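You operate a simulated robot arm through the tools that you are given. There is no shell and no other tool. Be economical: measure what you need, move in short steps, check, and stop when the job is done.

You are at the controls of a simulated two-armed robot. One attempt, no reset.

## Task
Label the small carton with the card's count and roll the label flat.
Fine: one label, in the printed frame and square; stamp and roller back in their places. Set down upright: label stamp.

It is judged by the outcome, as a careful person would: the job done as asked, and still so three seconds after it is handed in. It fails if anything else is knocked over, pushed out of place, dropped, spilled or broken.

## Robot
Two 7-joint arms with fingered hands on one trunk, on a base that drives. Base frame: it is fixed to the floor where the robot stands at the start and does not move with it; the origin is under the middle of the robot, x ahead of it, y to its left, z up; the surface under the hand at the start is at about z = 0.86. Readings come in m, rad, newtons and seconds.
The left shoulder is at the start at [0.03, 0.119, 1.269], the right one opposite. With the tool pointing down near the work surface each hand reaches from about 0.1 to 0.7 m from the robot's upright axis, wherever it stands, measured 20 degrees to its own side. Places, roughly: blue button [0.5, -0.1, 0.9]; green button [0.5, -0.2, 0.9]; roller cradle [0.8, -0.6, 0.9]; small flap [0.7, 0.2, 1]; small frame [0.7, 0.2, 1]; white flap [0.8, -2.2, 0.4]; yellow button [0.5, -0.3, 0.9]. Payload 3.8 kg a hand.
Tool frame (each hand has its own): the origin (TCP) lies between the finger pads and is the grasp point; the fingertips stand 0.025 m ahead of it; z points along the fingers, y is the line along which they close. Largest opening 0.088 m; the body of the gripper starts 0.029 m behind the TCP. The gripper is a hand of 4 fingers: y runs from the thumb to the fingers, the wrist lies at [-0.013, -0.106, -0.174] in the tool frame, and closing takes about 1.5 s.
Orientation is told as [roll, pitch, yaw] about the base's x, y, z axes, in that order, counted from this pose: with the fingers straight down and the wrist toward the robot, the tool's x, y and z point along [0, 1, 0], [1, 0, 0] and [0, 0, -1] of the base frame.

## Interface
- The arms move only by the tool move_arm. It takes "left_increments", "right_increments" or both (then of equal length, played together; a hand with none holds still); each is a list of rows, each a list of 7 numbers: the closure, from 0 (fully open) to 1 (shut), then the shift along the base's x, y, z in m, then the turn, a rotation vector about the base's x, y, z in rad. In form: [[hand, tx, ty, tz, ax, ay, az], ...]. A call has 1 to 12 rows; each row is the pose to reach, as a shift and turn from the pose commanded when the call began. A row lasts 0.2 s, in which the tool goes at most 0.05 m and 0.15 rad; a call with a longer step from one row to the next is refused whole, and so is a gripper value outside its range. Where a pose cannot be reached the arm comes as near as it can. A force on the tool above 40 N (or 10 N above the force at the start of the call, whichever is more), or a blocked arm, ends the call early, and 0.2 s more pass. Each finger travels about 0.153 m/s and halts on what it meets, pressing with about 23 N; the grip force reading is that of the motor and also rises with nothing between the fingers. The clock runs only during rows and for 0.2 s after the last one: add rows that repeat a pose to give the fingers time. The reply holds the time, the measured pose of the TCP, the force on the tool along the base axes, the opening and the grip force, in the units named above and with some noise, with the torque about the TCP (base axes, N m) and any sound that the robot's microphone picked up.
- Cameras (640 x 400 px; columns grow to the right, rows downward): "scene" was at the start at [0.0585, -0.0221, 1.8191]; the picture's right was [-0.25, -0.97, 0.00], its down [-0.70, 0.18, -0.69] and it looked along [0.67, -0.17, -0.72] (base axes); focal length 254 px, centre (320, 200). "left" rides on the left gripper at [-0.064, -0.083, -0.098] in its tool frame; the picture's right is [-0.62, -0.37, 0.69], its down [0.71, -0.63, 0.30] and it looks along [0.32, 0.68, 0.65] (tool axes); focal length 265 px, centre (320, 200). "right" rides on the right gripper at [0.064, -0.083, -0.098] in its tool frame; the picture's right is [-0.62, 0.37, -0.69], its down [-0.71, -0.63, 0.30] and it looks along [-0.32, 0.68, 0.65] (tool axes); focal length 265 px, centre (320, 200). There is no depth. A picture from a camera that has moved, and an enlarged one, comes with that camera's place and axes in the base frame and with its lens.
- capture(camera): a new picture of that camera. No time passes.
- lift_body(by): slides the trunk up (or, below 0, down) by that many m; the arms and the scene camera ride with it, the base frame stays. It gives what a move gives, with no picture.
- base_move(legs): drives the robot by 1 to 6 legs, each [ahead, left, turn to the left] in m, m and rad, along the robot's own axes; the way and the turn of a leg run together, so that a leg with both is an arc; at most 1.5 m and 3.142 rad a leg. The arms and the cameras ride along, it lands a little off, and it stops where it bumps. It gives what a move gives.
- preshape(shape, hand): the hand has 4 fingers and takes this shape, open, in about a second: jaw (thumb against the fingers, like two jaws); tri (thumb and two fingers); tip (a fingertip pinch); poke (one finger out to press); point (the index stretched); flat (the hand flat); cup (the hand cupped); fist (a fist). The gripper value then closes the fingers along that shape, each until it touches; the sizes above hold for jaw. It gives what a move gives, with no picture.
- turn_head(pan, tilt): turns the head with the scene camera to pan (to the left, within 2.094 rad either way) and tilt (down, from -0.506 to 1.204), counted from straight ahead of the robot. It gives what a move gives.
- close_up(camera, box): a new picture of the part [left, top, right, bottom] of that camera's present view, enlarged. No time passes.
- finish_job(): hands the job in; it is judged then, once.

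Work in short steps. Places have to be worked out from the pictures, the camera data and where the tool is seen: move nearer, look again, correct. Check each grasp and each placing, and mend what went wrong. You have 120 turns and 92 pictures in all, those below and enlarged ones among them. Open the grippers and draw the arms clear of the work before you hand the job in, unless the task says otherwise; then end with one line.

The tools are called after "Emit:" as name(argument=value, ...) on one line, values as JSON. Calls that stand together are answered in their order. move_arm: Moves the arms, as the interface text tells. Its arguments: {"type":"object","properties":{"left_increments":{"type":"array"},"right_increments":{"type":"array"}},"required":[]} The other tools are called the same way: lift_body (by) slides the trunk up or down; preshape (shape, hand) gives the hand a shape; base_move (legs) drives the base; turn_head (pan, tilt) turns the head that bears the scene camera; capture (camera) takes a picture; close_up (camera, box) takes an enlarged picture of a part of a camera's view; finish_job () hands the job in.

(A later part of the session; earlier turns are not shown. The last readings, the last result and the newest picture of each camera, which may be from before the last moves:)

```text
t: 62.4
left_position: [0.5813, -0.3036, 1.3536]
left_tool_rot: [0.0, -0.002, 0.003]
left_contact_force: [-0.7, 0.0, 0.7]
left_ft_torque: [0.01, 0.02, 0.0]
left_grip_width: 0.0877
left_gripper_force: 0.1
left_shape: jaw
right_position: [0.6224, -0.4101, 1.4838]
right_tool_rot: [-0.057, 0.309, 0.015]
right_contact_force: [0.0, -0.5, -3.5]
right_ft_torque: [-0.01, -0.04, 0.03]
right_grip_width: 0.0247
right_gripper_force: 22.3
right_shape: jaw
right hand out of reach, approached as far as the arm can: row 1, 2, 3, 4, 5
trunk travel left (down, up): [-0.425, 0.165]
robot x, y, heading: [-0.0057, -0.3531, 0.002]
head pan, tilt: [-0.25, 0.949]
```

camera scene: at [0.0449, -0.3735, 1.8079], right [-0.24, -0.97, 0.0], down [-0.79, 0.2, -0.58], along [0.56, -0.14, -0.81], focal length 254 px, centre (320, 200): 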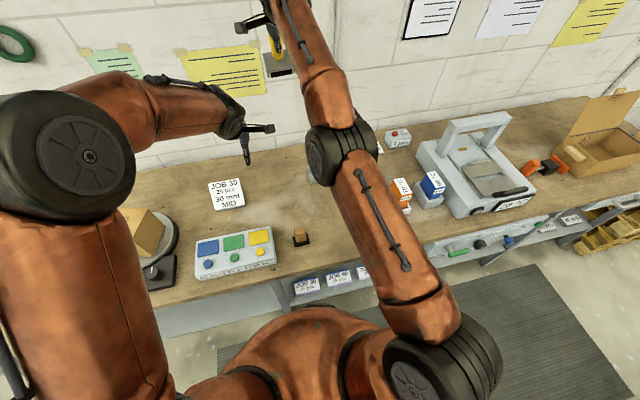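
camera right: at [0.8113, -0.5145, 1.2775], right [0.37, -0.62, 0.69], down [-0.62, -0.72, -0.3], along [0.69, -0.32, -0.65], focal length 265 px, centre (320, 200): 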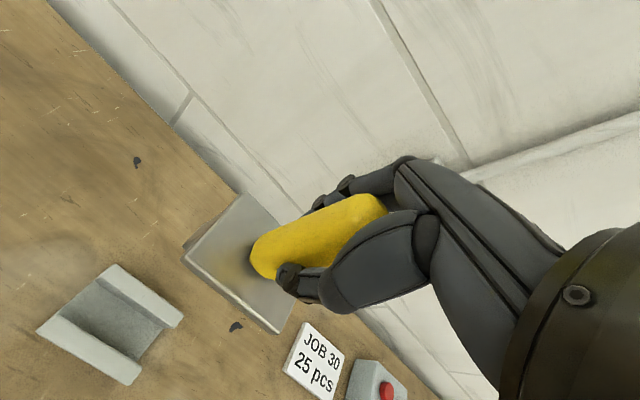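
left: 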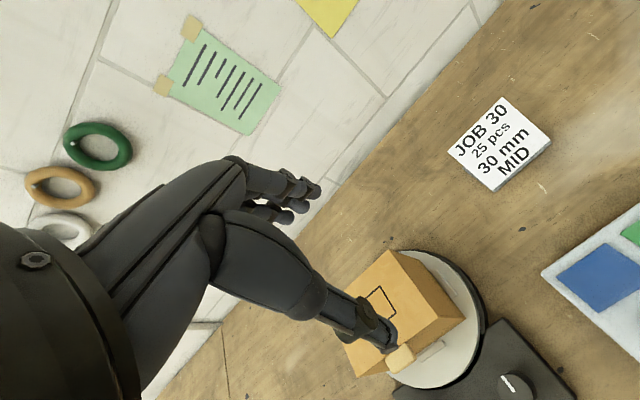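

Distances show the arm isn't truly straight; a wrist joint is probably at its limit. I'll restore the level orientation and retrace toward the earlier good pose on the right (rel. y more negative).

Emit:
move_arm(right_increments=[[1, 0.02, -0.03, -0.02, 0.03, -0.1, 0], [1, 0.04, -0.06, -0.04, 0.057, -0.2, -0.015], [1, 0.05, -0.09, -0.06, 0.057, -0.309, -0.015], [1, 0.05, -0.13, -0.08, 0.057, -0.309, -0.015], [1, 0.04, -0.17, -0.1, 0.057, -0.309, -0.015], [1, 0.02, -0.21, -0.12, 0.057, -0.309, -0.015], [1, 0, -0.25, -0.14, 0.057, -0.309, -0.015], [1, -0.03, -0.28, -0.16, 0.057, -0.309, -0.015], [1, -0.06, -0.31, -0.18, 0.057, -0.309, -0.015], [1, -0.09, -0.34, -0.19, 0.057, -0.309, -0.015], [1, -0.1, -0.36, -0.19, 0.057, -0.309, -0.015], [1, -0.1, -0.36, -0.19, 0.057, -0.309, -0.015]])

Emit:
capture(camera="scene")

```text
t: 65.0
left_position: [0.581, -0.3031, 1.353]
left_tool_rot: [-0.001, 0.001, 0.004]
left_contact_force: [0.9, -0.8, 0.9]
left_ft_torque: [-0.01, 0.01, -0.01]
left_grip_width: 0.0877
left_gripper_force: 0.0
left_shape: jaw
right_position: [0.6442, -0.8559, 1.3088]
right_tool_rot: [-0.001, 0.0, 0.008]
right_contact_force: [-0.3, -0.2, -3.7]
right_ft_torque: [-0.01, 0.01, 0.02]
right_grip_width: 0.025
right_gripper_force: 22.6
right_shape: jaw
right hand out of reach, approached as far as the arm can: row 1, 2, 3, 4, 5, 6, 7, 8, 9, 10, 11, 12
trunk travel left (down, up): [-0.425, 0.165]
robot x, y, heading: [-0.0087, -0.3519, 0.003]
head pan, tilt: [-0.25, 0.949]
```

```text
31 pictures are left
camera scene: at [0.0448, -0.3738, 1.8079], right [-0.24, -0.97, 0.0], down [-0.79, 0.2, -0.58], along [0.56, -0.14, -0.81], focal length 254 px, centre (320, 200)
```

scene: 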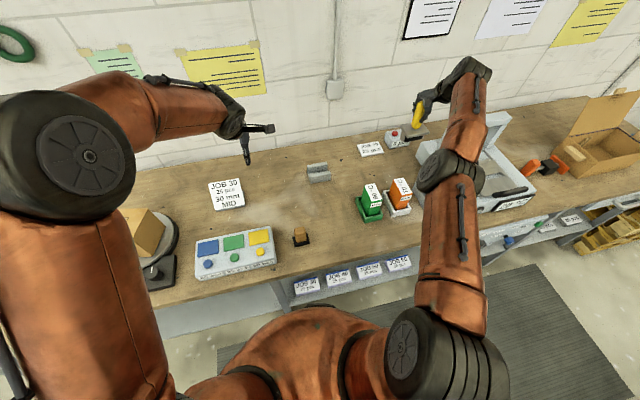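

Here the arm looks fully stretched to the right. Try pulling radially toward the shoulder from this pose, with a raise.

Emit:
move_arm(right_increments=[[1, -0.03, 0.02, 0.03, 0, 0, -0.1], [1, -0.06, 0.04, 0.06, 0, 0, -0.2], [1, -0.09, 0.06, 0.06, 0, 0, -0.3], [1, -0.12, 0.08, 0.06, 0, 0, -0.4], [1, -0.15, 0.1, 0.06, 0, 0, -0.5], [1, -0.18, 0.12, 0.06, 0, 0, -0.6], [1, -0.18, 0.12, 0.06, 0, 0, -0.6]])

```text
t: 66.6
left_position: [0.5821, -0.3044, 1.3534]
left_tool_rot: [0.001, -0.002, 0.005]
left_contact_force: [-0.3, -0.5, -0.3]
left_ft_torque: [0.0, -0.02, 0.0]
left_grip_width: 0.088
left_gripper_force: 0.0
left_shape: jaw
right_position: [0.6648, -0.8149, 1.4226]
right_tool_rot: [-0.002, 0.0, -0.592]
right_contact_force: [0.3, 0.2, -2.7]
right_ft_torque: [-0.03, 0.05, 0.02]
right_grip_width: 0.0251
right_gripper_force: 22.8
right_shape: jaw
right hand out of reach, approached as far as the arm can: row 1, 2, 3, 4, 5, 6, 7
trunk travel left (down, up): [-0.425, 0.165]
robot x, y, heading: [-0.0014, -0.355, 0.006]
head pan, tilt: [-0.25, 0.949]
```

Elbow has likely passed straight onto the wrong side. Stretch outward briefly, then pull in while yawing positive (natural flex direction).

Emit:
move_arm(right_increments=[[1, 0.03, -0.02, 0.015, 0, 0, 0], [1, 0.06, -0.03, 0.03, 0, 0, 0], [1, 0.05, -0.02, 0.03, 0, 0, 0.15], [1, 0.03, 0.0, 0.02, 0, 0, 0.3], [1, 0.0, 0.02, 0.0, 0, 0, 0.44], [1, -0.03, 0.04, -0.02, 0, 0, 0.58], [1, -0.06, 0.06, -0.04, 0, 0, 0.72], [1, -0.09, 0.08, -0.06, 0, 0, 0.86], [1, -0.12, 0.1, -0.08, 0, 0, 1.0], [1, -0.15, 0.12, -0.1, 0, 0, 1.1], [1, -0.18, 0.14, -0.12, 0, 0, 1.1], [1, -0.18, 0.14, -0.12, 0, 0, 1.1]])

```text
t: 69.2
left_position: [0.5815, -0.3035, 1.3542]
left_tool_rot: [0.001, 0.001, 0.002]
left_contact_force: [0.2, 0.0, -0.3]
left_ft_torque: [0.01, 0.01, 0.01]
left_grip_width: 0.0878
left_gripper_force: 0.1
left_shape: jaw
right_position: [0.6439, -0.7688, 1.3449]
right_tool_rot: [0.001, -0.003, 0.51]
right_contact_force: [-0.9, -0.6, -3.5]
right_ft_torque: [-0.01, 0.01, 0.01]
right_grip_width: 0.0247
right_gripper_force: 22.6
right_shape: jaw
right hand out of reach, approached as far as the arm can: row 1, 2, 3, 4, 5, 6, 7, 8, 9, 10, 11, 12
trunk travel left (down, up): [-0.425, 0.165]
robot x, y, heading: [-0.0094, -0.3526, 0.005]
head pan, tilt: [-0.25, 0.949]
```

Arm still stretched. The elbow flexes in a vertical plane, so pitch the hand nose-down about the axis across the arm while pulling inward fast.

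Emit:
move_arm(right_increments=[[1, -0.037, 0.025, 0.0, 0.067, 0.1, 0], [1, -0.074, 0.05, 0.0, 0.134, 0.2, 0], [1, -0.111, 0.075, 0.0, 0.2, 0.3, 0], [1, -0.148, 0.1, 0.0, 0.267, 0.4, 0], [1, -0.185, 0.125, 0.0, 0.334, 0.5, 0], [1, -0.222, 0.15, 0.0, 0.334, 0.5, 0], [1, -0.259, 0.175, 0.0, 0.334, 0.5, 0], [1, -0.259, 0.175, 0, 0.334, 0.5, 0]])

Emit:
capture(camera="scene")

```text
t: 71.0
left_position: [0.5815, -0.3037, 1.3541]
left_tool_rot: [-0.001, 0.0, 0.003]
left_contact_force: [0.8, -0.3, 0.5]
left_ft_torque: [0.02, -0.02, -0.02]
left_grip_width: 0.0877
left_gripper_force: 0.0
left_shape: jaw
right_position: [0.5738, -0.6705, 1.3737]
right_tool_rot: [0.547, 0.26, 0.584]
right_contact_force: [-0.1, 0.3, -3.5]
right_ft_torque: [-0.06, -0.08, -0.02]
right_grip_width: 0.0248
right_gripper_force: 23.0
right_shape: jaw
right hand out of reach, approached as far as the arm can: row 1, 2, 3, 4, 5, 6, 7, 8
trunk travel left (down, up): [-0.425, 0.165]
robot x, y, heading: [-0.0106, -0.3536, 0.006]
head pan, tilt: [-0.25, 0.949]
```

```text
30 pictures are left
camera scene: at [0.045, -0.3731, 1.8079], right [-0.24, -0.97, 0.0], down [-0.79, 0.2, -0.58], along [0.56, -0.14, -0.81], focal length 254 px, centre (320, 200)
```

scene: 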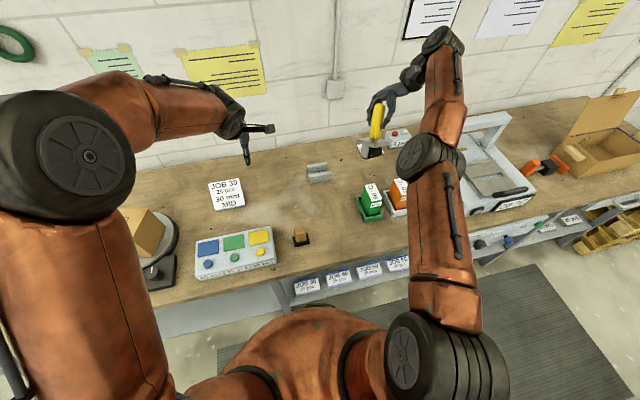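

Still stretched. A downward sweep should flex the elbow in its natural direction; restore the level orientation while sweeping down and inward.

Emit:
move_arm(right_increments=[[1, 0.02, -0.01, 0.02, -0.06, -0.09, 0], [1, 0.04, -0.02, 0.04, -0.12, -0.18, 0], [1, 0.06, -0.04, 0.06, -0.18, -0.27, 0], [1, 0.07, -0.05, 0.07, -0.24, -0.36, 0], [1, 0.07, -0.05, 0.08, -0.3, -0.45, 0], [1, 0.07, -0.05, 0.08, -0.334, -0.5, 0], [1, 0.07, -0.05, 0.04, -0.334, -0.5, 0], [1, 0.07, -0.05, 0.0, -0.334, -0.5, 0], [1, 0.06, -0.04, -0.04, -0.334, -0.5, 0], [1, 0.04, -0.03, -0.08, -0.334, -0.5, 0], [1, 0.01, -0.01, -0.11, -0.334, -0.5, 0], [1, -0.02, 0.01, -0.14, -0.334, -0.5, 0]])

Emit:
move_arm(right_increments=[[1, -0.03, 0.02, 0, 0, 0, 0], [1, -0.06, 0.04, 0, 0, 0, 0], [1, -0.09, 0.06, 0, 0, 0, 0], [1, -0.09, 0.06, 0, 0, 0, 0]])

```text
t: 73.6
left_position: [0.5809, -0.3024, 1.3553]
left_tool_rot: [0.0, -0.001, 0.003]
left_contact_force: [0.4, -0.4, 0.4]
left_ft_torque: [0.0, 0.04, 0.02]
left_grip_width: 0.0877
left_gripper_force: 0.0
left_shape: jaw
right_position: [0.542, -0.6775, 1.2329]
right_tool_rot: [-0.003, -0.002, 0.509]
right_contact_force: [-0.4, -0.1, -4.4]
right_ft_torque: [-0.02, -0.05, 0.02]
right_grip_width: 0.0251
right_gripper_force: 23.4
right_shape: jaw
right hand out of reach, approached as far as the arm can: row 1, 2, 3, 4, 5
trunk travel left (down, up): [-0.425, 0.165]
robot x, y, heading: [-0.009, -0.3525, 0.003]
head pan, tilt: [-0.25, 0.949]
```

```text
t: 74.6
left_position: [0.5822, -0.3036, 1.3535]
left_tool_rot: [0.0, 0.001, 0.003]
left_contact_force: [0.1, 0.5, -0.8]
left_ft_torque: [-0.01, -0.02, 0.0]
left_grip_width: 0.0878
left_gripper_force: 0.0
left_shape: jaw
right_position: [0.4542, -0.6169, 1.2327]
right_tool_rot: [-0.001, -0.002, 0.509]
right_contact_force: [-0.4, 0.3, -3.3]
right_ft_torque: [0.01, -0.01, 0.02]
right_grip_width: 0.0248
right_gripper_force: 22.9
right_shape: jaw
trunk travel left (down, up): [-0.425, 0.165]
robot x, y, heading: [-0.0076, -0.354, 0.003]
head pan, tilt: [-0.25, 0.949]
```

Unlocked: the arm bends again. Raise, restore yaw, then drive left (and slightly ahead) to the carton.

Emit:
move_arm(right_increments=[[1, 0.01, 0.02, 0.02, 0, 0, -0.13], [1, 0.02, 0.04, 0.04, 0, 0, -0.26], [1, 0.02, 0.06, 0.06, 0, 0, -0.39], [1, 0.02, 0.08, 0.08, 0, 0, -0.509], [1, 0.02, 0.1, 0.1, 0, 0, -0.6], [1, 0.02, 0.12, 0.11, 0, 0, -0.7], [1, 0.02, 0.12, 0.11, 0, 0, -0.7]])

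```text
t: 76.2
left_position: [0.5821, -0.3042, 1.3544]
left_tool_rot: [-0.001, 0.001, 0.005]
left_contact_force: [-0.5, -0.1, 1.1]
left_ft_torque: [0.02, -0.02, 0.0]
left_grip_width: 0.0875
left_gripper_force: 0.1
left_shape: jaw
right_position: [0.4746, -0.4956, 1.3442]
right_tool_rot: [0.001, -0.001, -0.194]
right_contact_force: [0.1, 0.0, -3.8]
right_ft_torque: [0.01, -0.02, -0.01]
right_grip_width: 0.025
right_gripper_force: 23.1
right_shape: jaw
trunk travel left (down, up): [-0.425, 0.165]
robot x, y, heading: [-0.0087, -0.3544, 0.005]
head pan, tilt: [-0.25, 0.949]
```

Arm tracks normally. Drive left ~0.77 m, then ahead 0.06.

Emit:
base_move(legs=[[0, 0.77, -0.005], [0.06, 0, 0]])

Emit:
capture(camera="right")

Emit:
capture(camera="scene")

```text
t: 80.8
left_position: [0.6386, 0.4555, 1.3567]
left_tool_rot: [0.001, -0.003, -0.007]
left_contact_force: [-0.6, 0.2, 0.4]
left_ft_torque: [0.02, 0.01, 0.02]
left_grip_width: 0.0875
left_gripper_force: 0.0
left_shape: jaw
right_position: [0.5288, 0.265, 1.3465]
right_tool_rot: [0.0, -0.005, -0.2]
right_contact_force: [-0.8, -0.5, -3.4]
right_ft_torque: [-0.03, 0.03, 0.02]
right_grip_width: 0.0247
right_gripper_force: 23.2
right_shape: jaw
trunk travel left (down, up): [-0.425, 0.165]
robot x, y, heading: [0.0571, 0.4114, -0.003]
head pan, tilt: [-0.25, 0.949]
```

```text
29 pictures are left
camera right: at [0.4583, 0.3431, 1.4447], right [0.23, -0.68, 0.69], down [-0.76, -0.57, -0.31], along [0.61, -0.46, -0.65], focal length 265 px, centre (320, 200)
```

right: 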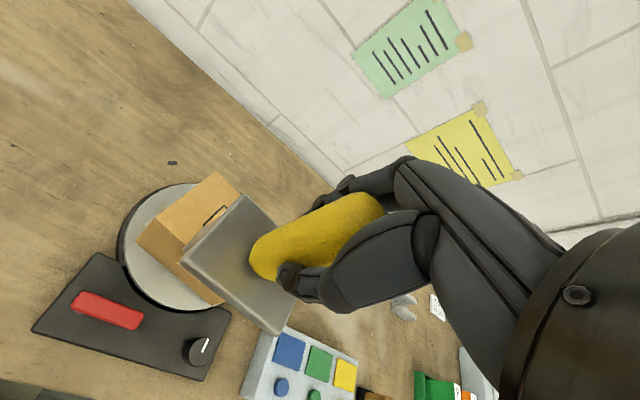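

```text
28 pictures are left
camera scene: at [0.0985, 0.3909, 1.8081], right [-0.25, -0.97, 0.0], down [-0.79, 0.21, -0.58], along [0.57, -0.15, -0.81], focal length 254 px, centre (320, 200)
```

scene: 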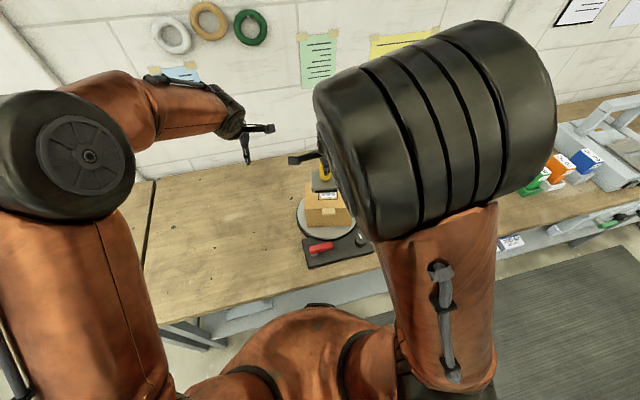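

Now place the roller above the near margin of the label (≈(0.614,0.224)), lowering to z 1.17 for a look.

Emit:
move_arm(right_increments=[[1, 0.03, -0.015, 0, 0, 0, 0], [1, 0.06, -0.03, -0.02, 0, 0, 0], [1, 0.085, -0.041, -0.05, 0, 0, 0], [1, 0.085, -0.041, -0.09, 0, 0, 0], [1, 0.085, -0.041, -0.13, 0, 0, 0], [1, 0.085, -0.041, -0.17, 0, 0, 0], [1, 0.085, -0.041, -0.17, 0, 0, 0]])

Emit:
capture(camera="right")

Emit:
close_up(camera="scene", box=[280, 150, 360, 230])

```text
t: 82.5
left_position: [0.6404, 0.4553, 1.3551]
left_tool_rot: [0.0, -0.002, -0.007]
left_contact_force: [0.0, -0.3, 0.2]
left_ft_torque: [-0.06, -0.02, 0.03]
left_grip_width: 0.0879
left_gripper_force: 0.1
left_shape: jaw
right_position: [0.6172, 0.2286, 1.1721]
right_tool_rot: [0.0, -0.001, -0.201]
right_contact_force: [0.3, -0.4, -3.9]
right_ft_torque: [0.03, 0.01, 0.03]
right_grip_width: 0.0251
right_gripper_force: 23.4
right_shape: jaw
trunk travel left (down, up): [-0.425, 0.165]
robot x, y, heading: [0.0516, 0.4132, -0.011]
head pan, tilt: [-0.25, 0.949]
```

```text
27 pictures are left
camera right: at [0.5469, 0.306, 1.2711], right [0.24, -0.68, 0.69], down [-0.76, -0.57, -0.31], along [0.61, -0.46, -0.65], focal length 265 px, centre (320, 200)
```

right: 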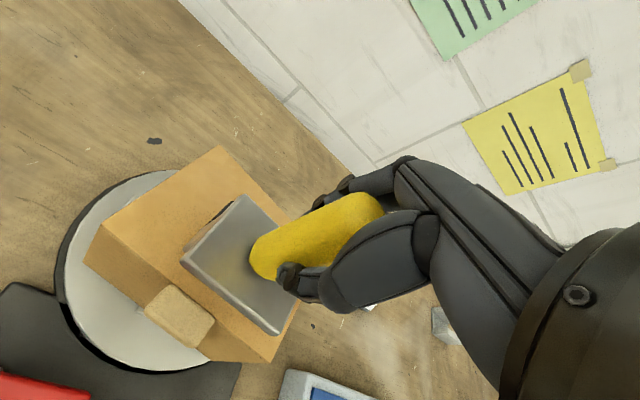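

```text
5.00 times, centred on (320, 190) of scene
camera zoom: at [0.1023, 0.3913, 1.808], right [-0.25, -0.97, 0.0], down [-0.79, 0.21, -0.58], along [0.56, -0.15, -0.81], focal length 1268 px, centre (320, 250)
```

zoom: 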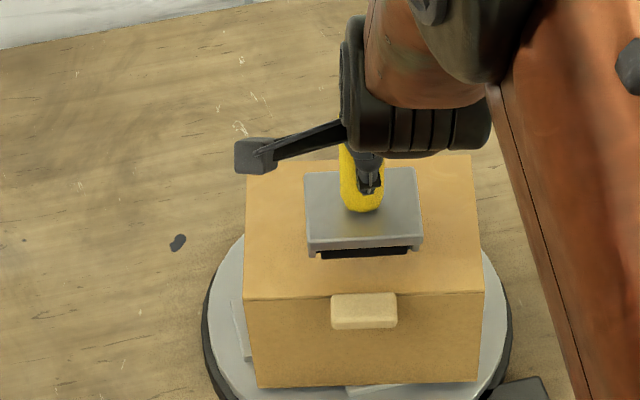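

The roller (~63 mm wide) hangs parallel to within ~3°. Correct yaw by -0.05, shift -3.5 mm y, and lower in stages to find contact.

Emit:
move_arm(right_increments=[[1, 0, -0.0035, -0.01, 0, 0, -0.05], [1, 0, -0.0035, -0.02, 0, 0, -0.05], [1, 0, -0.0035, -0.028, 0, 0, -0.05], [1, 0, -0.0035, -0.028, 0, 0, -0.05]])

Emit:
close_up(camera="scene", box=[295, 160, 355, 215])

```text
t: 83.5
left_position: [0.6412, 0.4555, 1.3538]
left_tool_rot: [-0.002, -0.002, -0.006]
left_contact_force: [0.1, -0.6, 0.8]
left_ft_torque: [0.0, 0.02, 0.0]
left_grip_width: 0.0876
left_gripper_force: 0.1
left_shape: jaw
right_position: [0.6177, 0.2247, 1.1476]
right_tool_rot: [0.0, -0.005, -0.252]
right_contact_force: [0.1, 0.3, 8.5]
right_ft_torque: [-0.04, -0.07, -0.02]
right_grip_width: 0.0251
right_gripper_force: 22.9
right_shape: jaw
trunk travel left (down, up): [-0.425, 0.165]
robot x, y, heading: [0.0499, 0.4138, -0.003]
head pan, tilt: [-0.25, 0.949]
```

```text
7.27 times, centred on (325, 188) of scene
camera zoom: at [0.1027, 0.3919, 1.8081], right [-0.25, -0.97, 0.0], down [-0.79, 0.2, -0.58], along [0.56, -0.15, -0.81], focal length 1844 px, centre (284, 291)
```

zoom: 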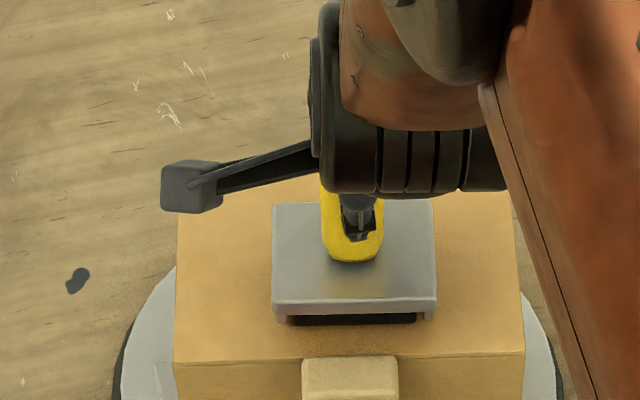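

Roller touches at TCP z≈1.148 with ~12 N and sits parallel. Roll forward 9 cm across the label with slightly more pressure, and back.

Emit:
move_arm(right_increments=[[1, 0.01, -0.002, -0.002, 0, 0, 0], [1, 0.022, -0.0045, -0.003, 0, 0, 0], [1, 0.034, -0.007, -0.003, 0, 0, 0], [1, 0.046, -0.0095, -0.003, 0, 0, 0], [1, 0.058, -0.012, -0.003, 0, 0, 0], [1, 0.07, -0.0145, -0.003, 0, 0, 0], [1, 0.08, -0.0165, -0.003, 0, 0, 0], [1, 0.08, -0.0165, -0.003, 0, 0, 0]])

```text
t: 85.2
left_position: [0.6395, 0.4567, 1.3547]
left_tool_rot: [-0.002, -0.002, -0.007]
left_contact_force: [-0.2, -0.3, 0.8]
left_ft_torque: [-0.01, 0.02, 0.01]
left_grip_width: 0.0877
left_gripper_force: 0.1
left_shape: jaw
right_position: [0.6959, 0.2056, 1.1441]
right_tool_rot: [-0.002, -0.001, -0.252]
right_contact_force: [0.6, -1.4, 11.4]
right_ft_torque: [-0.08, -0.04, 0.02]
right_grip_width: 0.0259
right_gripper_force: 23.2
right_shape: jaw
trunk travel left (down, up): [-0.425, 0.165]
robot x, y, heading: [0.051, 0.414, -0.01]
head pan, tilt: [-0.25, 0.949]
```

Rolled with ~15 N contact. Lift and step aside to inspect the label.

Emit:
move_arm(right_increments=[[1, 0, 0, 0.03, 0, 0, 0], [1, 0, -0.01, 0.07, 0, 0, 0], [1, -0.02, -0.05, 0.09, 0, 0, 0], [1, -0.04, -0.09, 0.09, 0, 0, 0], [1, -0.06, -0.13, 0.09, 0, 0, 0], [1, -0.06, -0.13, 0.09, 0, 0, 0]])

Emit:
close_up(camera="scene", box=[295, 160, 355, 215])

```text
t: 86.7
left_position: [0.6423, 0.4556, 1.354]
left_tool_rot: [-0.003, 0.0, -0.005]
left_contact_force: [0.2, 0.3, -0.7]
left_ft_torque: [0.02, -0.05, -0.03]
left_grip_width: 0.0874
left_gripper_force: 0.1
left_shape: jaw
right_position: [0.6405, 0.0742, 1.2279]
right_tool_rot: [0.0, 0.0, -0.249]
right_contact_force: [0.7, 0.8, -3.3]
right_ft_torque: [0.01, -0.01, -0.01]
right_grip_width: 0.0249
right_gripper_force: 22.9
right_shape: jaw
trunk travel left (down, up): [-0.425, 0.165]
robot x, y, heading: [0.054, 0.4105, -0.002]
head pan, tilt: [-0.25, 0.949]
```

```text
7.27 times, centred on (325, 188) of scene
camera zoom: at [0.1046, 0.392, 1.8079], right [-0.25, -0.97, 0.0], down [-0.79, 0.2, -0.58], along [0.56, -0.15, -0.81], focal length 1844 px, centre (284, 291)
```

zoom: 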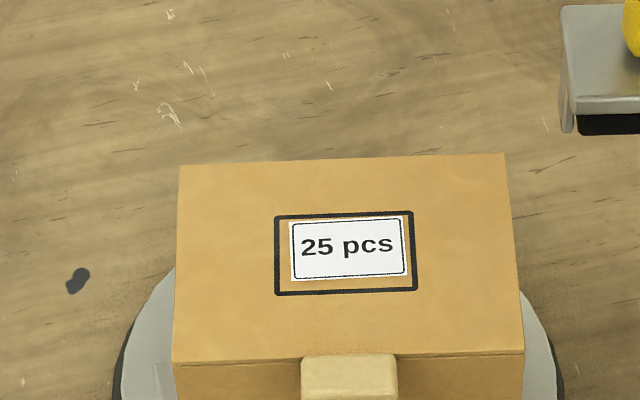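

Label reads "25 pcs", flat with no bubbles, in the frame. Now return the roller: raise, square the hand, drive back right.

Emit:
move_arm(right_increments=[[1, -0.02, 0, 0.03, 0, 0, 0.08], [1, -0.04, 0, 0.06, 0, 0, 0.16], [1, -0.06, 0, 0.09, 0, 0, 0.249], [1, -0.06, 0, 0.12, 0, 0, 0.249], [1, -0.06, 0, 0.12, 0, 0, 0.249]])

Emit:
base_move(legs=[[0, -0.81, 0.003], [0.085, 0, 0]])

Emit:
lift_body(by=-0.1)

```text
t: 87.8
left_position: [0.6418, 0.4558, 1.3532]
left_tool_rot: [-0.001, 0.0, -0.004]
left_contact_force: [0.7, -0.8, -0.4]
left_ft_torque: [-0.02, 0.0, 0.01]
left_grip_width: 0.0877
left_gripper_force: 0.0
left_shape: jaw
right_position: [0.5777, 0.0751, 1.3501]
right_tool_rot: [-0.002, 0.001, -0.002]
right_contact_force: [-0.3, 0.2, -2.9]
right_ft_torque: [0.01, 0.04, -0.03]
right_grip_width: 0.0251
right_gripper_force: 22.6
right_shape: jaw
trunk travel left (down, up): [-0.425, 0.165]
robot x, y, heading: [0.0502, 0.4114, -0.004]
head pan, tilt: [-0.25, 0.949]
```

```text
t: 92.8
left_position: [0.7297, -0.3313, 1.3547]
left_tool_rot: [0.0, -0.001, 0.014]
left_contact_force: [0.6, 0.3, 0.2]
left_ft_torque: [0.0, 0.02, 0.02]
left_grip_width: 0.0875
left_gripper_force: 0.0
left_shape: jaw
right_position: [0.673, -0.7113, 1.3494]
right_tool_rot: [0.001, -0.002, 0.02]
right_contact_force: [0.6, 0.4, -3.7]
right_ft_torque: [0.03, 0.01, 0.03]
right_grip_width: 0.0256
right_gripper_force: 22.5
right_shape: jaw
trunk travel left (down, up): [-0.425, 0.165]
robot x, y, heading: [0.1374, -0.384, 0.013]
head pan, tilt: [-0.25, 0.949]
```

```text
t: 94.2
left_position: [0.7279, -0.3321, 1.2552]
left_tool_rot: [0.001, -0.001, 0.014]
left_contact_force: [-0.2, 0.3, 0.6]
left_ft_torque: [-0.02, -0.01, 0.0]
left_grip_width: 0.0877
left_gripper_force: 0.1
left_shape: jaw
right_position: [0.6732, -0.7108, 1.2501]
right_tool_rot: [-0.002, 0.0, 0.019]
right_contact_force: [0.2, 0.3, -3.9]
right_ft_torque: [0.0, 0.01, -0.02]
right_grip_width: 0.025
right_gripper_force: 22.5
right_shape: jaw
trunk travel left (down, up): [-0.325, 0.265]
robot x, y, heading: [0.1428, -0.3878, 0.015]
head pan, tilt: [-0.25, 0.949]
```

Now move over the cradle: target (0.8435,-0.568), staying high, then lower to z 1.10 and look.

Emit:
move_arm(right_increments=[[1, 0.025, 0.025, 0, 0, 0, -0.012], [1, 0.055, 0.05, 0, 0, 0, -0.012], [1, 0.085, 0.075, 0, 0, 0, -0.012], [1, 0.115, 0.1, -0.02, 0, 0, -0.012], [1, 0.145, 0.125, -0.05, 0, 0, -0.012], [1, 0.17, 0.143, -0.08, 0, 0, -0.012], [1, 0.17, 0.143, -0.12, 0, 0, -0.012], [1, 0.17, 0.143, -0.15, 0, 0, -0.012], [1, 0.17, 0.143, -0.15, 0, 0, -0.012]])

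Emit:
capture(camera="right")

Emit:
close_up(camera="scene", box=[280, 130, 400, 220])

```text
t: 96.2
left_position: [0.729, -0.3317, 1.2549]
left_tool_rot: [-0.003, 0.0, 0.016]
left_contact_force: [0.3, 0.8, -0.4]
left_ft_torque: [-0.01, 0.02, -0.01]
left_grip_width: 0.0878
left_gripper_force: 0.1
left_shape: jaw
right_position: [0.8407, -0.5693, 1.0997]
right_tool_rot: [-0.003, -0.001, 0.008]
right_contact_force: [-0.8, 0.3, -3.3]
right_ft_torque: [0.0, -0.01, 0.03]
right_grip_width: 0.025
right_gripper_force: 23.0
right_shape: jaw
trunk travel left (down, up): [-0.325, 0.265]
robot x, y, heading: [0.1411, -0.3856, 0.013]
head pan, tilt: [-0.25, 0.949]
```

```text
23 pictures are left
camera right: at [0.7561, -0.5063, 1.1981], right [0.37, -0.62, 0.69], down [-0.63, -0.72, -0.3], along [0.69, -0.32, -0.65], focal length 265 px, centre (320, 200)
```

right: 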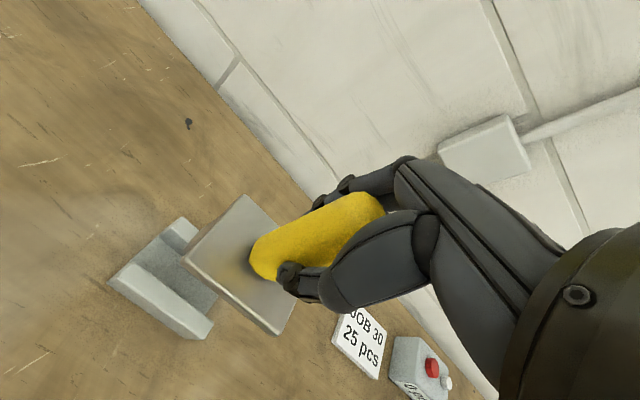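

```text
4.44 times, centred on (340, 175) of scene
camera zoom: at [0.1924, -0.4068, 1.7079], right [-0.23, -0.97, 0.0], down [-0.79, 0.19, -0.58], along [0.57, -0.14, -0.81], focal length 1127 px, centre (231, 311)
```

zoom: 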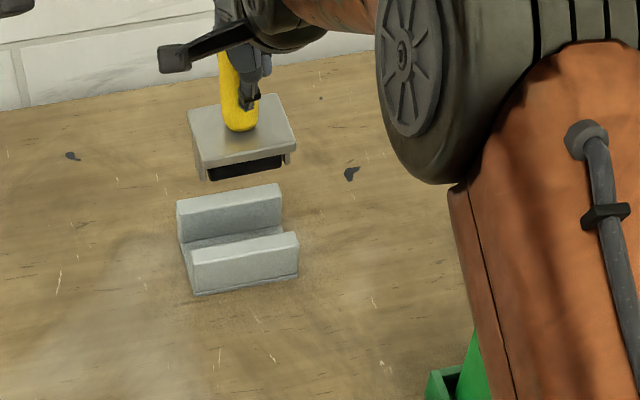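

Roller hangs over the cradle. Lower to ~2.5 cm above seat, correcting +2 mm x, and check.

Emit:
move_arm(right_increments=[[1, 0.0025, 0.001, -0.04, 0, 0, 0], [1, 0.0025, 0.001, -0.08, 0, 0, 0], [1, 0.0025, 0.001, -0.095, 0, 0, 0], [1, 0.0025, 0.001, -0.095, 0, 0, 0]])

Emit:
close_up(camera="right", box=[100, 160, 320, 360])

Emit:
close_up(camera="scene", box=[300, 150, 370, 210])

```text
t: 97.2
left_position: [0.7289, -0.3306, 1.2535]
left_tool_rot: [-0.003, -0.002, 0.013]
left_contact_force: [-0.6, 1.2, 0.4]
left_ft_torque: [0.01, 0.03, 0.04]
left_grip_width: 0.0874
left_gripper_force: 0.1
left_shape: jaw
right_position: [0.8444, -0.5658, 1.0024]
right_tool_rot: [-0.002, 0.0, 0.006]
right_contact_force: [0.4, -0.3, -2.8]
right_ft_torque: [0.03, -0.01, 0.02]
right_grip_width: 0.0252
right_gripper_force: 22.1
right_shape: jaw
trunk travel left (down, up): [-0.325, 0.265]
robot x, y, heading: [0.1401, -0.3825, 0.015]
head pan, tilt: [-0.25, 0.949]
```

```text
2.00 times, centred on (210, 260) of right
camera zoom: at [0.7593, -0.5058, 1.1013], right [0.37, -0.62, 0.69], down [-0.63, -0.72, -0.3], along [0.69, -0.32, -0.65], focal length 531 px, centre (540, 80)
```

zoom: 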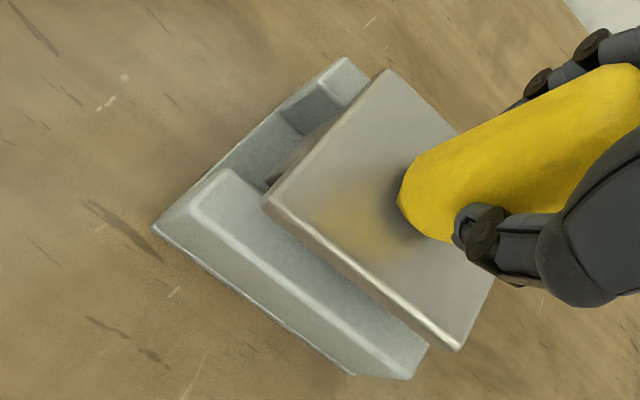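

```text
6.67 times, centred on (335, 180) of scene
camera zoom: at [0.1927, -0.4069, 1.7079], right [-0.23, -0.97, 0.0], down [-0.79, 0.19, -0.58], along [0.57, -0.14, -0.81], focal length 1690 px, centre (220, 333)
```

zoom: 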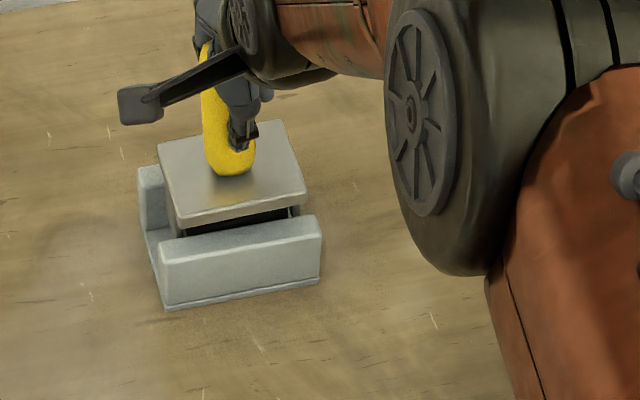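

Wrist view says x matches the home relation; small fixes: y +2 mm, yaw -0.03. Lower slowly until it seats.

Emit:
move_arm(right_increments=[[1, -0.001, 0.002, 0, 0, 0, -0.03], [1, -0.001, 0.002, -0.007, 0, 0, -0.03], [1, -0.001, 0.002, -0.013, 0, 0, -0.03], [1, -0.001, 0.002, -0.018, 0, 0, -0.03], [1, -0.001, 0.002, -0.022, 0, 0, -0.03], [1, -0.001, 0.002, -0.025, 0, 0, -0.03], [1, -0.001, 0.002, -0.027, 0, 0, -0.03]])

Emit:
close_up(camera="scene", box=[300, 150, 370, 210])

Emit:
close_up(camera="right", box=[100, 160, 320, 360])

```text
t: 98.8
left_position: [0.7274, -0.3313, 1.2551]
left_tool_rot: [-0.003, -0.004, 0.014]
left_contact_force: [-1.4, 0.2, 0.2]
left_ft_torque: [0.0, -0.01, 0.02]
left_grip_width: 0.0877
left_gripper_force: 0.0
left_shape: jaw
right_position: [0.8442, -0.566, 0.9815]
right_tool_rot: [-0.001, -0.007, -0.025]
right_contact_force: [-0.9, -2.3, 15.4]
right_ft_torque: [-0.05, -0.08, -0.02]
right_grip_width: 0.0252
right_gripper_force: 23.9
right_shape: jaw
trunk travel left (down, up): [-0.325, 0.265]
robot x, y, heading: [0.1368, -0.3904, 0.014]
head pan, tilt: [-0.25, 0.949]
```

```text
6.67 times, centred on (335, 180) of scene
camera zoom: at [0.1895, -0.4066, 1.7082], right [-0.23, -0.97, 0.0], down [-0.79, 0.19, -0.58], along [0.57, -0.14, -0.81], focal length 1690 px, centre (220, 333)
```

zoom: 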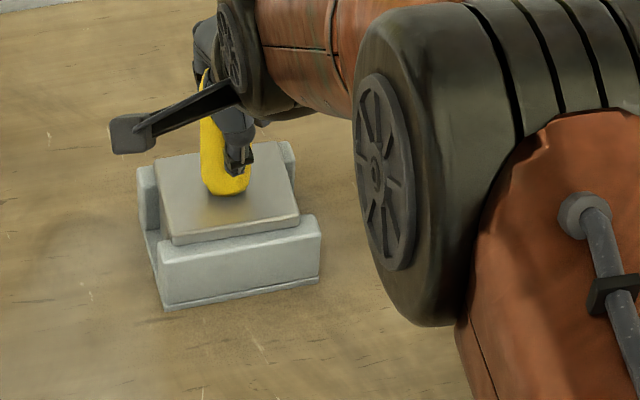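

```text
2.00 times, centred on (210, 260) of right
camera zoom: at [0.7613, -0.502, 1.0787], right [0.35, -0.63, 0.7], down [-0.64, -0.7, -0.31], along [0.68, -0.34, -0.65], focal length 531 px, centre (540, 80)
```

zoom: 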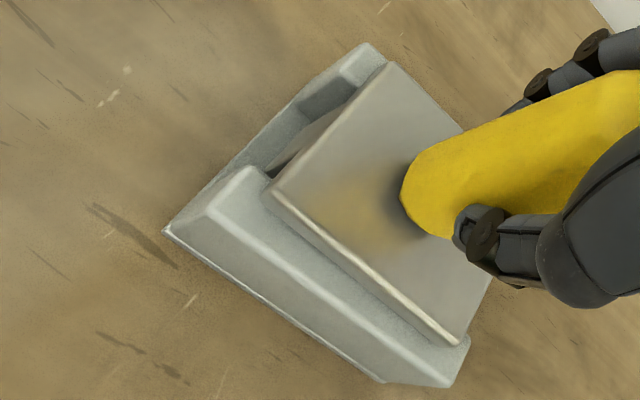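

Seated at TCP z 0.9815 (home 0.980). Release and rise straight up slowly.

Emit:
move_arm(right_increments=[[1, 0, 0, 0.004, 0, 0, 0], [0.7, 0, 0, 0.004, 0, 0, 0], [0.4, 0, 0, 0.004, 0, 0, 0], [0.1, 0, 0, 0.004, 0, 0, 0], [0, 0, 0, 0.004, 0, 0, 0], [0, 0, 0, 0.02, 0, 0, 0], [0, 0, 0, 0.05, 0, 0, 0], [0, 0, 0, 0.09, 0, 0, 0], [0, 0, 0, 0.13, 0, 0, 0], [0, 0, 0, 0.17, 0, 0, 0], [0, 0, 0, 0.17, 0, 0, 0]])

Emit:
capture(camera="right")

Emit:
close_up(camera="scene", box=[300, 150, 370, 210])

```text
t: 101.2
left_position: [0.7282, -0.3308, 1.2546]
left_tool_rot: [0.0, -0.004, 0.014]
left_contact_force: [-0.3, 1.0, 0.7]
left_ft_torque: [0.02, 0.0, 0.0]
left_grip_width: 0.0877
left_gripper_force: 0.0
left_shape: jaw
right_position: [0.8448, -0.5666, 1.1487]
right_tool_rot: [-0.002, 0.0, -0.023]
right_contact_force: [0.0, -0.5, 0.6]
right_ft_torque: [-0.01, 0.0, -0.02]
right_grip_width: 0.0876
right_gripper_force: 0.1
right_shape: jaw
trunk travel left (down, up): [-0.325, 0.265]
robot x, y, heading: [0.1427, -0.3861, 0.017]
head pan, tilt: [-0.25, 0.949]
```

```text
17 pictures are left
camera right: at [0.7621, -0.5021, 1.247], right [0.35, -0.63, 0.69], down [-0.65, -0.7, -0.3], along [0.68, -0.34, -0.65], focal length 265 px, centre (320, 200)
```

right: 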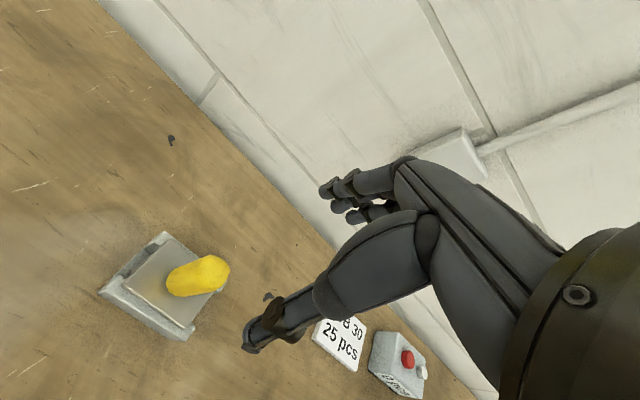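

```text
6.67 times, centred on (335, 180) of scene
camera zoom: at [0.1927, -0.4067, 1.7079], right [-0.23, -0.97, 0.0], down [-0.79, 0.19, -0.58], along [0.57, -0.14, -0.81], focal length 1690 px, centre (220, 333)
```

zoom: 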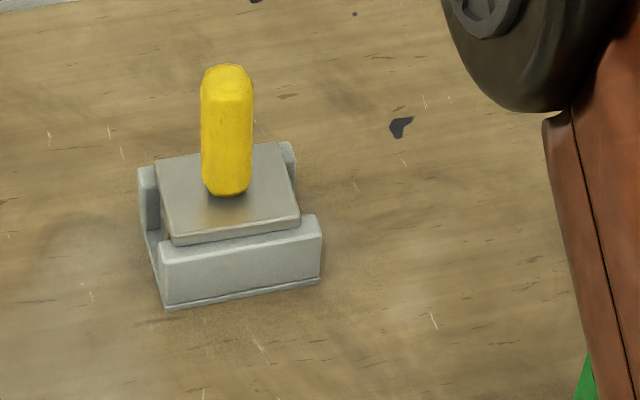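

Roller is seated upright in its cradle. Retract the arm, raise the trunk back, and drive back to view the carton.

Emit:
move_arm(right_increments=[[0, -0.03, -0.01, 0.03, 0, 0, 0.02], [0, -0.07, -0.02, 0.05, 0, 0, 0.02], [0, -0.11, -0.03, 0.06, 0, 0, 0.02], [0, -0.15, -0.04, 0.07, 0, 0, 0.02], [0, -0.19, -0.05, 0.08, 0, 0, 0.02], [0, -0.23, -0.06, 0.09, 0, 0, 0.02], [0, -0.26, -0.07, 0.1, 0, 0, 0.02], [0, -0.26, -0.07, 0.1, 0, 0, 0.02]])

Emit:
lift_body(by=0.1)

Emit:
base_move(legs=[[-0.14, 0, -0.015], [0, 0.38, 0]])

Emit:
turn_head(pan=0.1, tilt=0.8)

Emit:
capture(camera="scene")

```text
t: 103.0
left_position: [0.729, -0.3306, 1.2531]
left_tool_rot: [0.0, 0.002, 0.016]
left_contact_force: [1.0, 0.1, -0.9]
left_ft_torque: [0.0, 0.04, -0.02]
left_grip_width: 0.0876
left_gripper_force: 0.0
left_shape: jaw
right_position: [0.5865, -0.6341, 1.2477]
right_tool_rot: [-0.001, 0.001, -0.005]
right_contact_force: [-0.2, 0.3, -0.6]
right_ft_torque: [-0.02, 0.02, 0.02]
right_grip_width: 0.0879
right_gripper_force: 0.1
right_shape: jaw
trunk travel left (down, up): [-0.325, 0.265]
robot x, y, heading: [0.1407, -0.3818, 0.011]
head pan, tilt: [-0.25, 0.949]
```

```text
t: 104.3
left_position: [0.7284, -0.3308, 1.3539]
left_tool_rot: [-0.001, -0.001, 0.014]
left_contact_force: [1.0, -0.1, 0.0]
left_ft_torque: [-0.01, 0.02, -0.02]
left_grip_width: 0.0878
left_gripper_force: 0.0
left_shape: jaw
right_position: [0.5858, -0.6338, 1.3489]
right_tool_rot: [-0.002, -0.001, -0.004]
right_contact_force: [-0.1, 0.0, 0.7]
right_ft_torque: [-0.03, 0.01, 0.0]
right_grip_width: 0.0876
right_gripper_force: 0.0
right_shape: jaw
trunk travel left (down, up): [-0.425, 0.165]
robot x, y, heading: [0.1414, -0.3918, 0.017]
head pan, tilt: [-0.25, 0.949]
```

```text
t: 107.6
left_position: [0.5856, 0.0419, 1.3545]
left_tool_rot: [0.001, -0.002, 0.002]
left_contact_force: [0.2, -0.1, -0.7]
left_ft_torque: [-0.01, -0.04, 0.0]
left_grip_width: 0.0879
left_gripper_force: 0.0
left_shape: jaw
right_position: [0.4415, -0.2611, 1.3483]
right_tool_rot: [-0.003, -0.001, -0.017]
right_contact_force: [-0.1, -0.2, 0.0]
right_ft_torque: [0.0, 0.03, -0.01]
right_grip_width: 0.0875
right_gripper_force: 0.1
right_shape: jaw
trunk travel left (down, up): [-0.425, 0.165]
robot x, y, heading: [-0.0026, -0.0051, 0.003]
head pan, tilt: [-0.25, 0.949]
```

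```text
t: 108.5
left_position: [0.5865, 0.0425, 1.3537]
left_tool_rot: [0.0, -0.002, 0.003]
left_contact_force: [0.2, -0.4, -0.7]
left_ft_torque: [-0.02, -0.02, 0.03]
left_grip_width: 0.0878
left_gripper_force: 0.1
left_shape: jaw
right_position: [0.4396, -0.2605, 1.3488]
right_tool_rot: [-0.002, -0.001, -0.015]
right_contact_force: [0.0, -0.2, 0.1]
right_ft_torque: [0.0, 0.03, 0.0]
right_grip_width: 0.0876
right_gripper_force: 0.1
right_shape: jaw
trunk travel left (down, up): [-0.425, 0.165]
robot x, y, heading: [-0.0008, -0.004, 0.008]
head pan, tilt: [0.099, 0.799]
```

```text
15 pictures are left
camera scene: at [0.059, -0.0014, 1.8194], right [0.1, -0.99, 0.0], down [-0.71, -0.07, -0.7], along [0.69, 0.07, -0.72], focal length 254 px, centre (320, 200)
```

scene: 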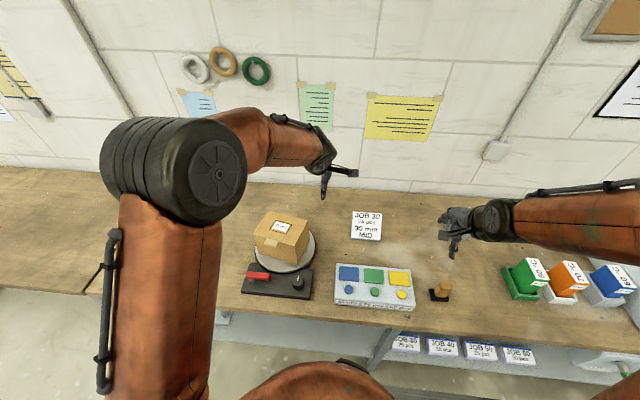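

Compare the carton to the start with the head back at the original pan/tilt.

Emit:
turn_head(pan=-0.25, tilt=0.803)

Emit:
close_up(camera="scene", box=[180, 220, 280, 330])

Emit:
close_up(camera="scene", box=[180, 190, 420, 340])

```text
t: 109.3
left_position: [0.5864, 0.0427, 1.3545]
left_tool_rot: [0.0, -0.003, 0.003]
left_contact_force: [0.7, -0.2, 0.4]
left_ft_torque: [-0.03, -0.02, 0.02]
left_grip_width: 0.0876
left_gripper_force: 0.1
left_shape: jaw
right_position: [0.4404, -0.2599, 1.3485]
right_tool_rot: [-0.002, -0.001, -0.015]
right_contact_force: [0.0, 0.2, -0.6]
right_ft_torque: [0.0, 0.01, 0.02]
right_grip_width: 0.0876
right_gripper_force: 0.1
right_shape: jaw
trunk travel left (down, up): [-0.425, 0.165]
robot x, y, heading: [0.0016, -0.0048, 0.006]
head pan, tilt: [-0.25, 0.803]
```

```text
3.64 times, centred on (230, 275) of scene
camera zoom: at [0.0568, -0.0293, 1.8192], right [-0.24, -0.97, 0.0], down [-0.7, 0.17, -0.69], along [0.67, -0.17, -0.72], focal length 922 px, centre (647, -73)
```

zoom: 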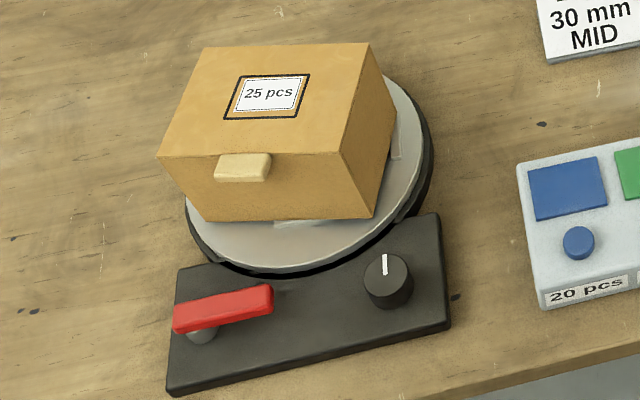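

```text
2.67 times, centred on (300, 265) of scene
camera zoom: at [0.0568, -0.0293, 1.8192], right [-0.24, -0.97, 0.0], down [-0.7, 0.17, -0.69], along [0.67, -0.17, -0.72], focal length 676 px, centre (373, 27)
```

zoom: 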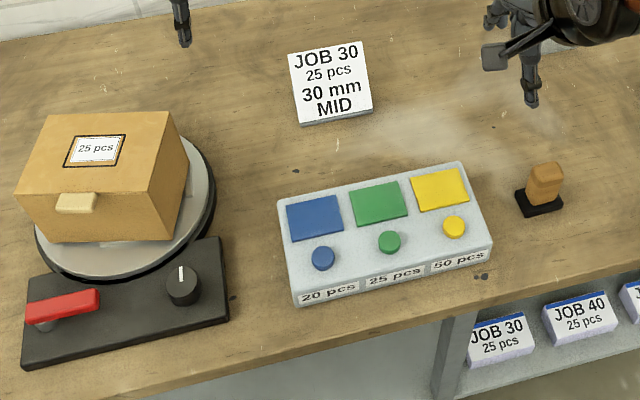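

The carton seems to be turned against the turntable's guide tabs; zoom in to check its base.

Emit:
close_up(camera="scene", box=[218, 228, 268, 298])

```text
5.71 times, centred on (243, 263) of scene
camera zoom: at [0.0568, -0.0293, 1.8192], right [-0.24, -0.97, 0.0], down [-0.7, 0.17, -0.69], along [0.67, -0.17, -0.72], focal length 1449 px, centre (760, -160)
```

zoom: 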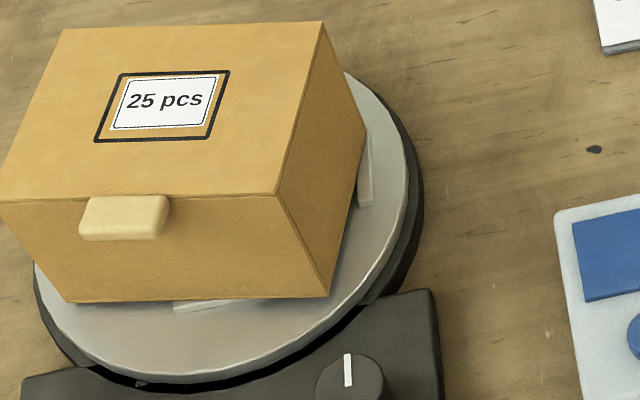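

The carton itself was turned ~11° off its guide tabs by my bump. I'll square it again gently: a left-hand fingertip pushing its front face near the right end. First shape the left hand and bring it in front, high.

Emit:
preshape(hand="left", shape="poke")

Emit:
move_arm(left_increments=[[0, -0.02, 0.02, -0.03, 0, 0, 0], [0, -0.04, 0.04, -0.06, 0, 0, 0], [0, -0.06, 0.06, -0.1, 0, 0, 0], [0, -0.07, 0.08, -0.14, 0, 0, 0], [0, -0.07, 0.1, -0.18, 0, 0, 0], [0, -0.07, 0.105, -0.22, 0, 0, 0], [0, -0.07, 0.105, -0.26, 0, 0, 0], [0, -0.07, 0.105, -0.26, 0, 0, 0]])

Emit:
capture(camera="left")

Emit:
close_up(camera="scene", box=[180, 210, 280, 330])

```text
t: 110.2
left_position: [0.5876, 0.0404, 1.3558]
left_tool_rot: [-0.001, -0.001, 0.003]
left_contact_force: [0.0, -0.2, -0.8]
left_ft_torque: [-0.01, 0.02, 0.01]
left_grip_width: 0.0001
left_gripper_force: 0.0
left_shape: poke
right_position: [0.4413, -0.26, 1.3477]
right_tool_rot: [-0.003, -0.001, -0.016]
right_contact_force: [-0.3, -0.4, 0.1]
right_ft_torque: [-0.02, -0.02, -0.02]
right_grip_width: 0.0877
right_gripper_force: 0.1
right_shape: jaw
trunk travel left (down, up): [-0.425, 0.165]
robot x, y, heading: [-0.0026, -0.0057, 0.007]
head pan, tilt: [-0.25, 0.803]
```

```text
t: 112.0
left_position: [0.5181, 0.1465, 1.0918]
left_tool_rot: [0.0, -0.002, 0.004]
left_contact_force: [-0.9, -0.8, 0.6]
left_ft_torque: [0.02, 0.0, 0.0]
left_grip_width: 0.0
left_gripper_force: 0.0
left_shape: poke
right_position: [0.4402, -0.2605, 1.3479]
right_tool_rot: [-0.001, -0.001, -0.015]
right_contact_force: [1.1, 0.1, 0.0]
right_ft_torque: [0.02, 0.02, 0.02]
right_grip_width: 0.0875
right_gripper_force: 0.1
right_shape: jaw
trunk travel left (down, up): [-0.425, 0.165]
robot x, y, heading: [-0.0026, -0.0098, 0.004]
head pan, tilt: [-0.25, 0.803]
```

```text
11 pictures are left
camera left: at [0.4345, 0.0826, 1.189], right [-0.36, -0.62, -0.69], down [-0.63, 0.71, -0.31], along [0.68, 0.33, -0.65], focal length 265 px, centre (320, 200)
```

left: 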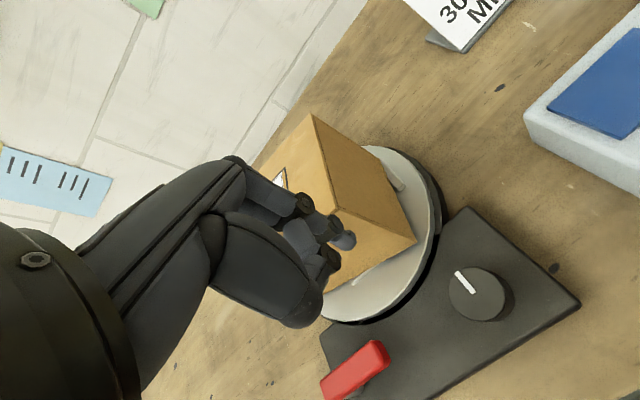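

```text
3.33 times, centred on (230, 270) of scene
camera zoom: at [0.0562, -0.0295, 1.8192], right [-0.24, -0.97, 0.0], down [-0.7, 0.18, -0.69], along [0.67, -0.17, -0.72], focal length 845 px, centre (620, -33)
```

zoom: 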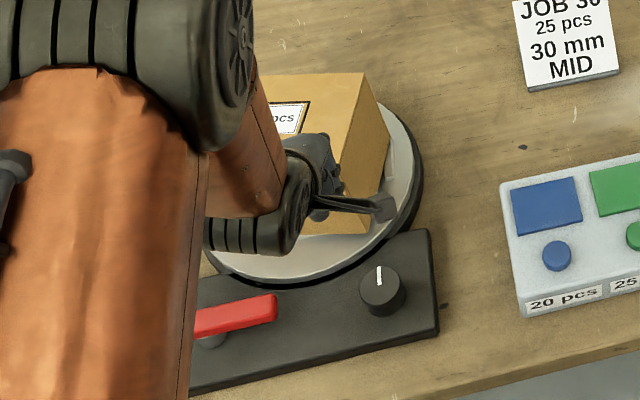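

Front-right bottom corner seen at about (0.575,0.148). Shift the fingertip to y 0.165, lower so the tip is at z≈0.985, and advance to just short of the face.

Emit:
move_arm(left_increments=[[0, 0, 0.01, -0.03, 0, 0, 0], [0, 0, 0.0185, -0.06, 0, 0, 0], [0, 0, 0.0185, -0.082, 0, 0, 0], [0, 0.02, 0.0185, -0.082, 0, 0, 0], [0, 0.038, 0.0185, -0.082, 0, 0, 0], [0, 0.038, 0.0185, -0.082, 0, 0, 0]])

Emit:
capture(camera="left")

```text
t: 113.4
left_position: [0.5545, 0.1634, 1.0125]
left_tool_rot: [-0.001, -0.003, 0.004]
left_contact_force: [-0.6, -0.6, -0.6]
left_ft_torque: [-0.01, 0.01, 0.05]
left_grip_width: 0.0001
left_gripper_force: 0.0
left_shape: poke
right_position: [0.4404, -0.2605, 1.3478]
right_tool_rot: [-0.001, -0.001, -0.015]
right_contact_force: [0.5, -0.2, -0.8]
right_ft_torque: [0.0, -0.01, 0.01]
right_grip_width: 0.0877
right_gripper_force: 0.1
right_shape: jaw
trunk travel left (down, up): [-0.425, 0.165]
robot x, y, heading: [-0.0023, -0.0093, -0.001]
head pan, tilt: [-0.25, 0.803]
```

```text
9 pictures are left
camera left: at [0.4704, 0.1001, 1.1111], right [-0.37, -0.62, -0.69], down [-0.63, 0.71, -0.31], along [0.68, 0.33, -0.65], focal length 265 px, centre (320, 200)
```

left: 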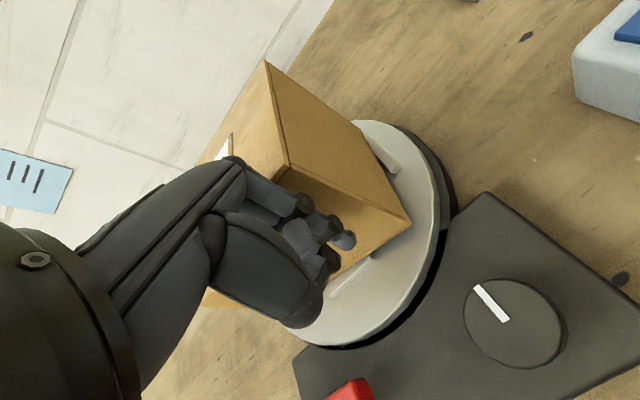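

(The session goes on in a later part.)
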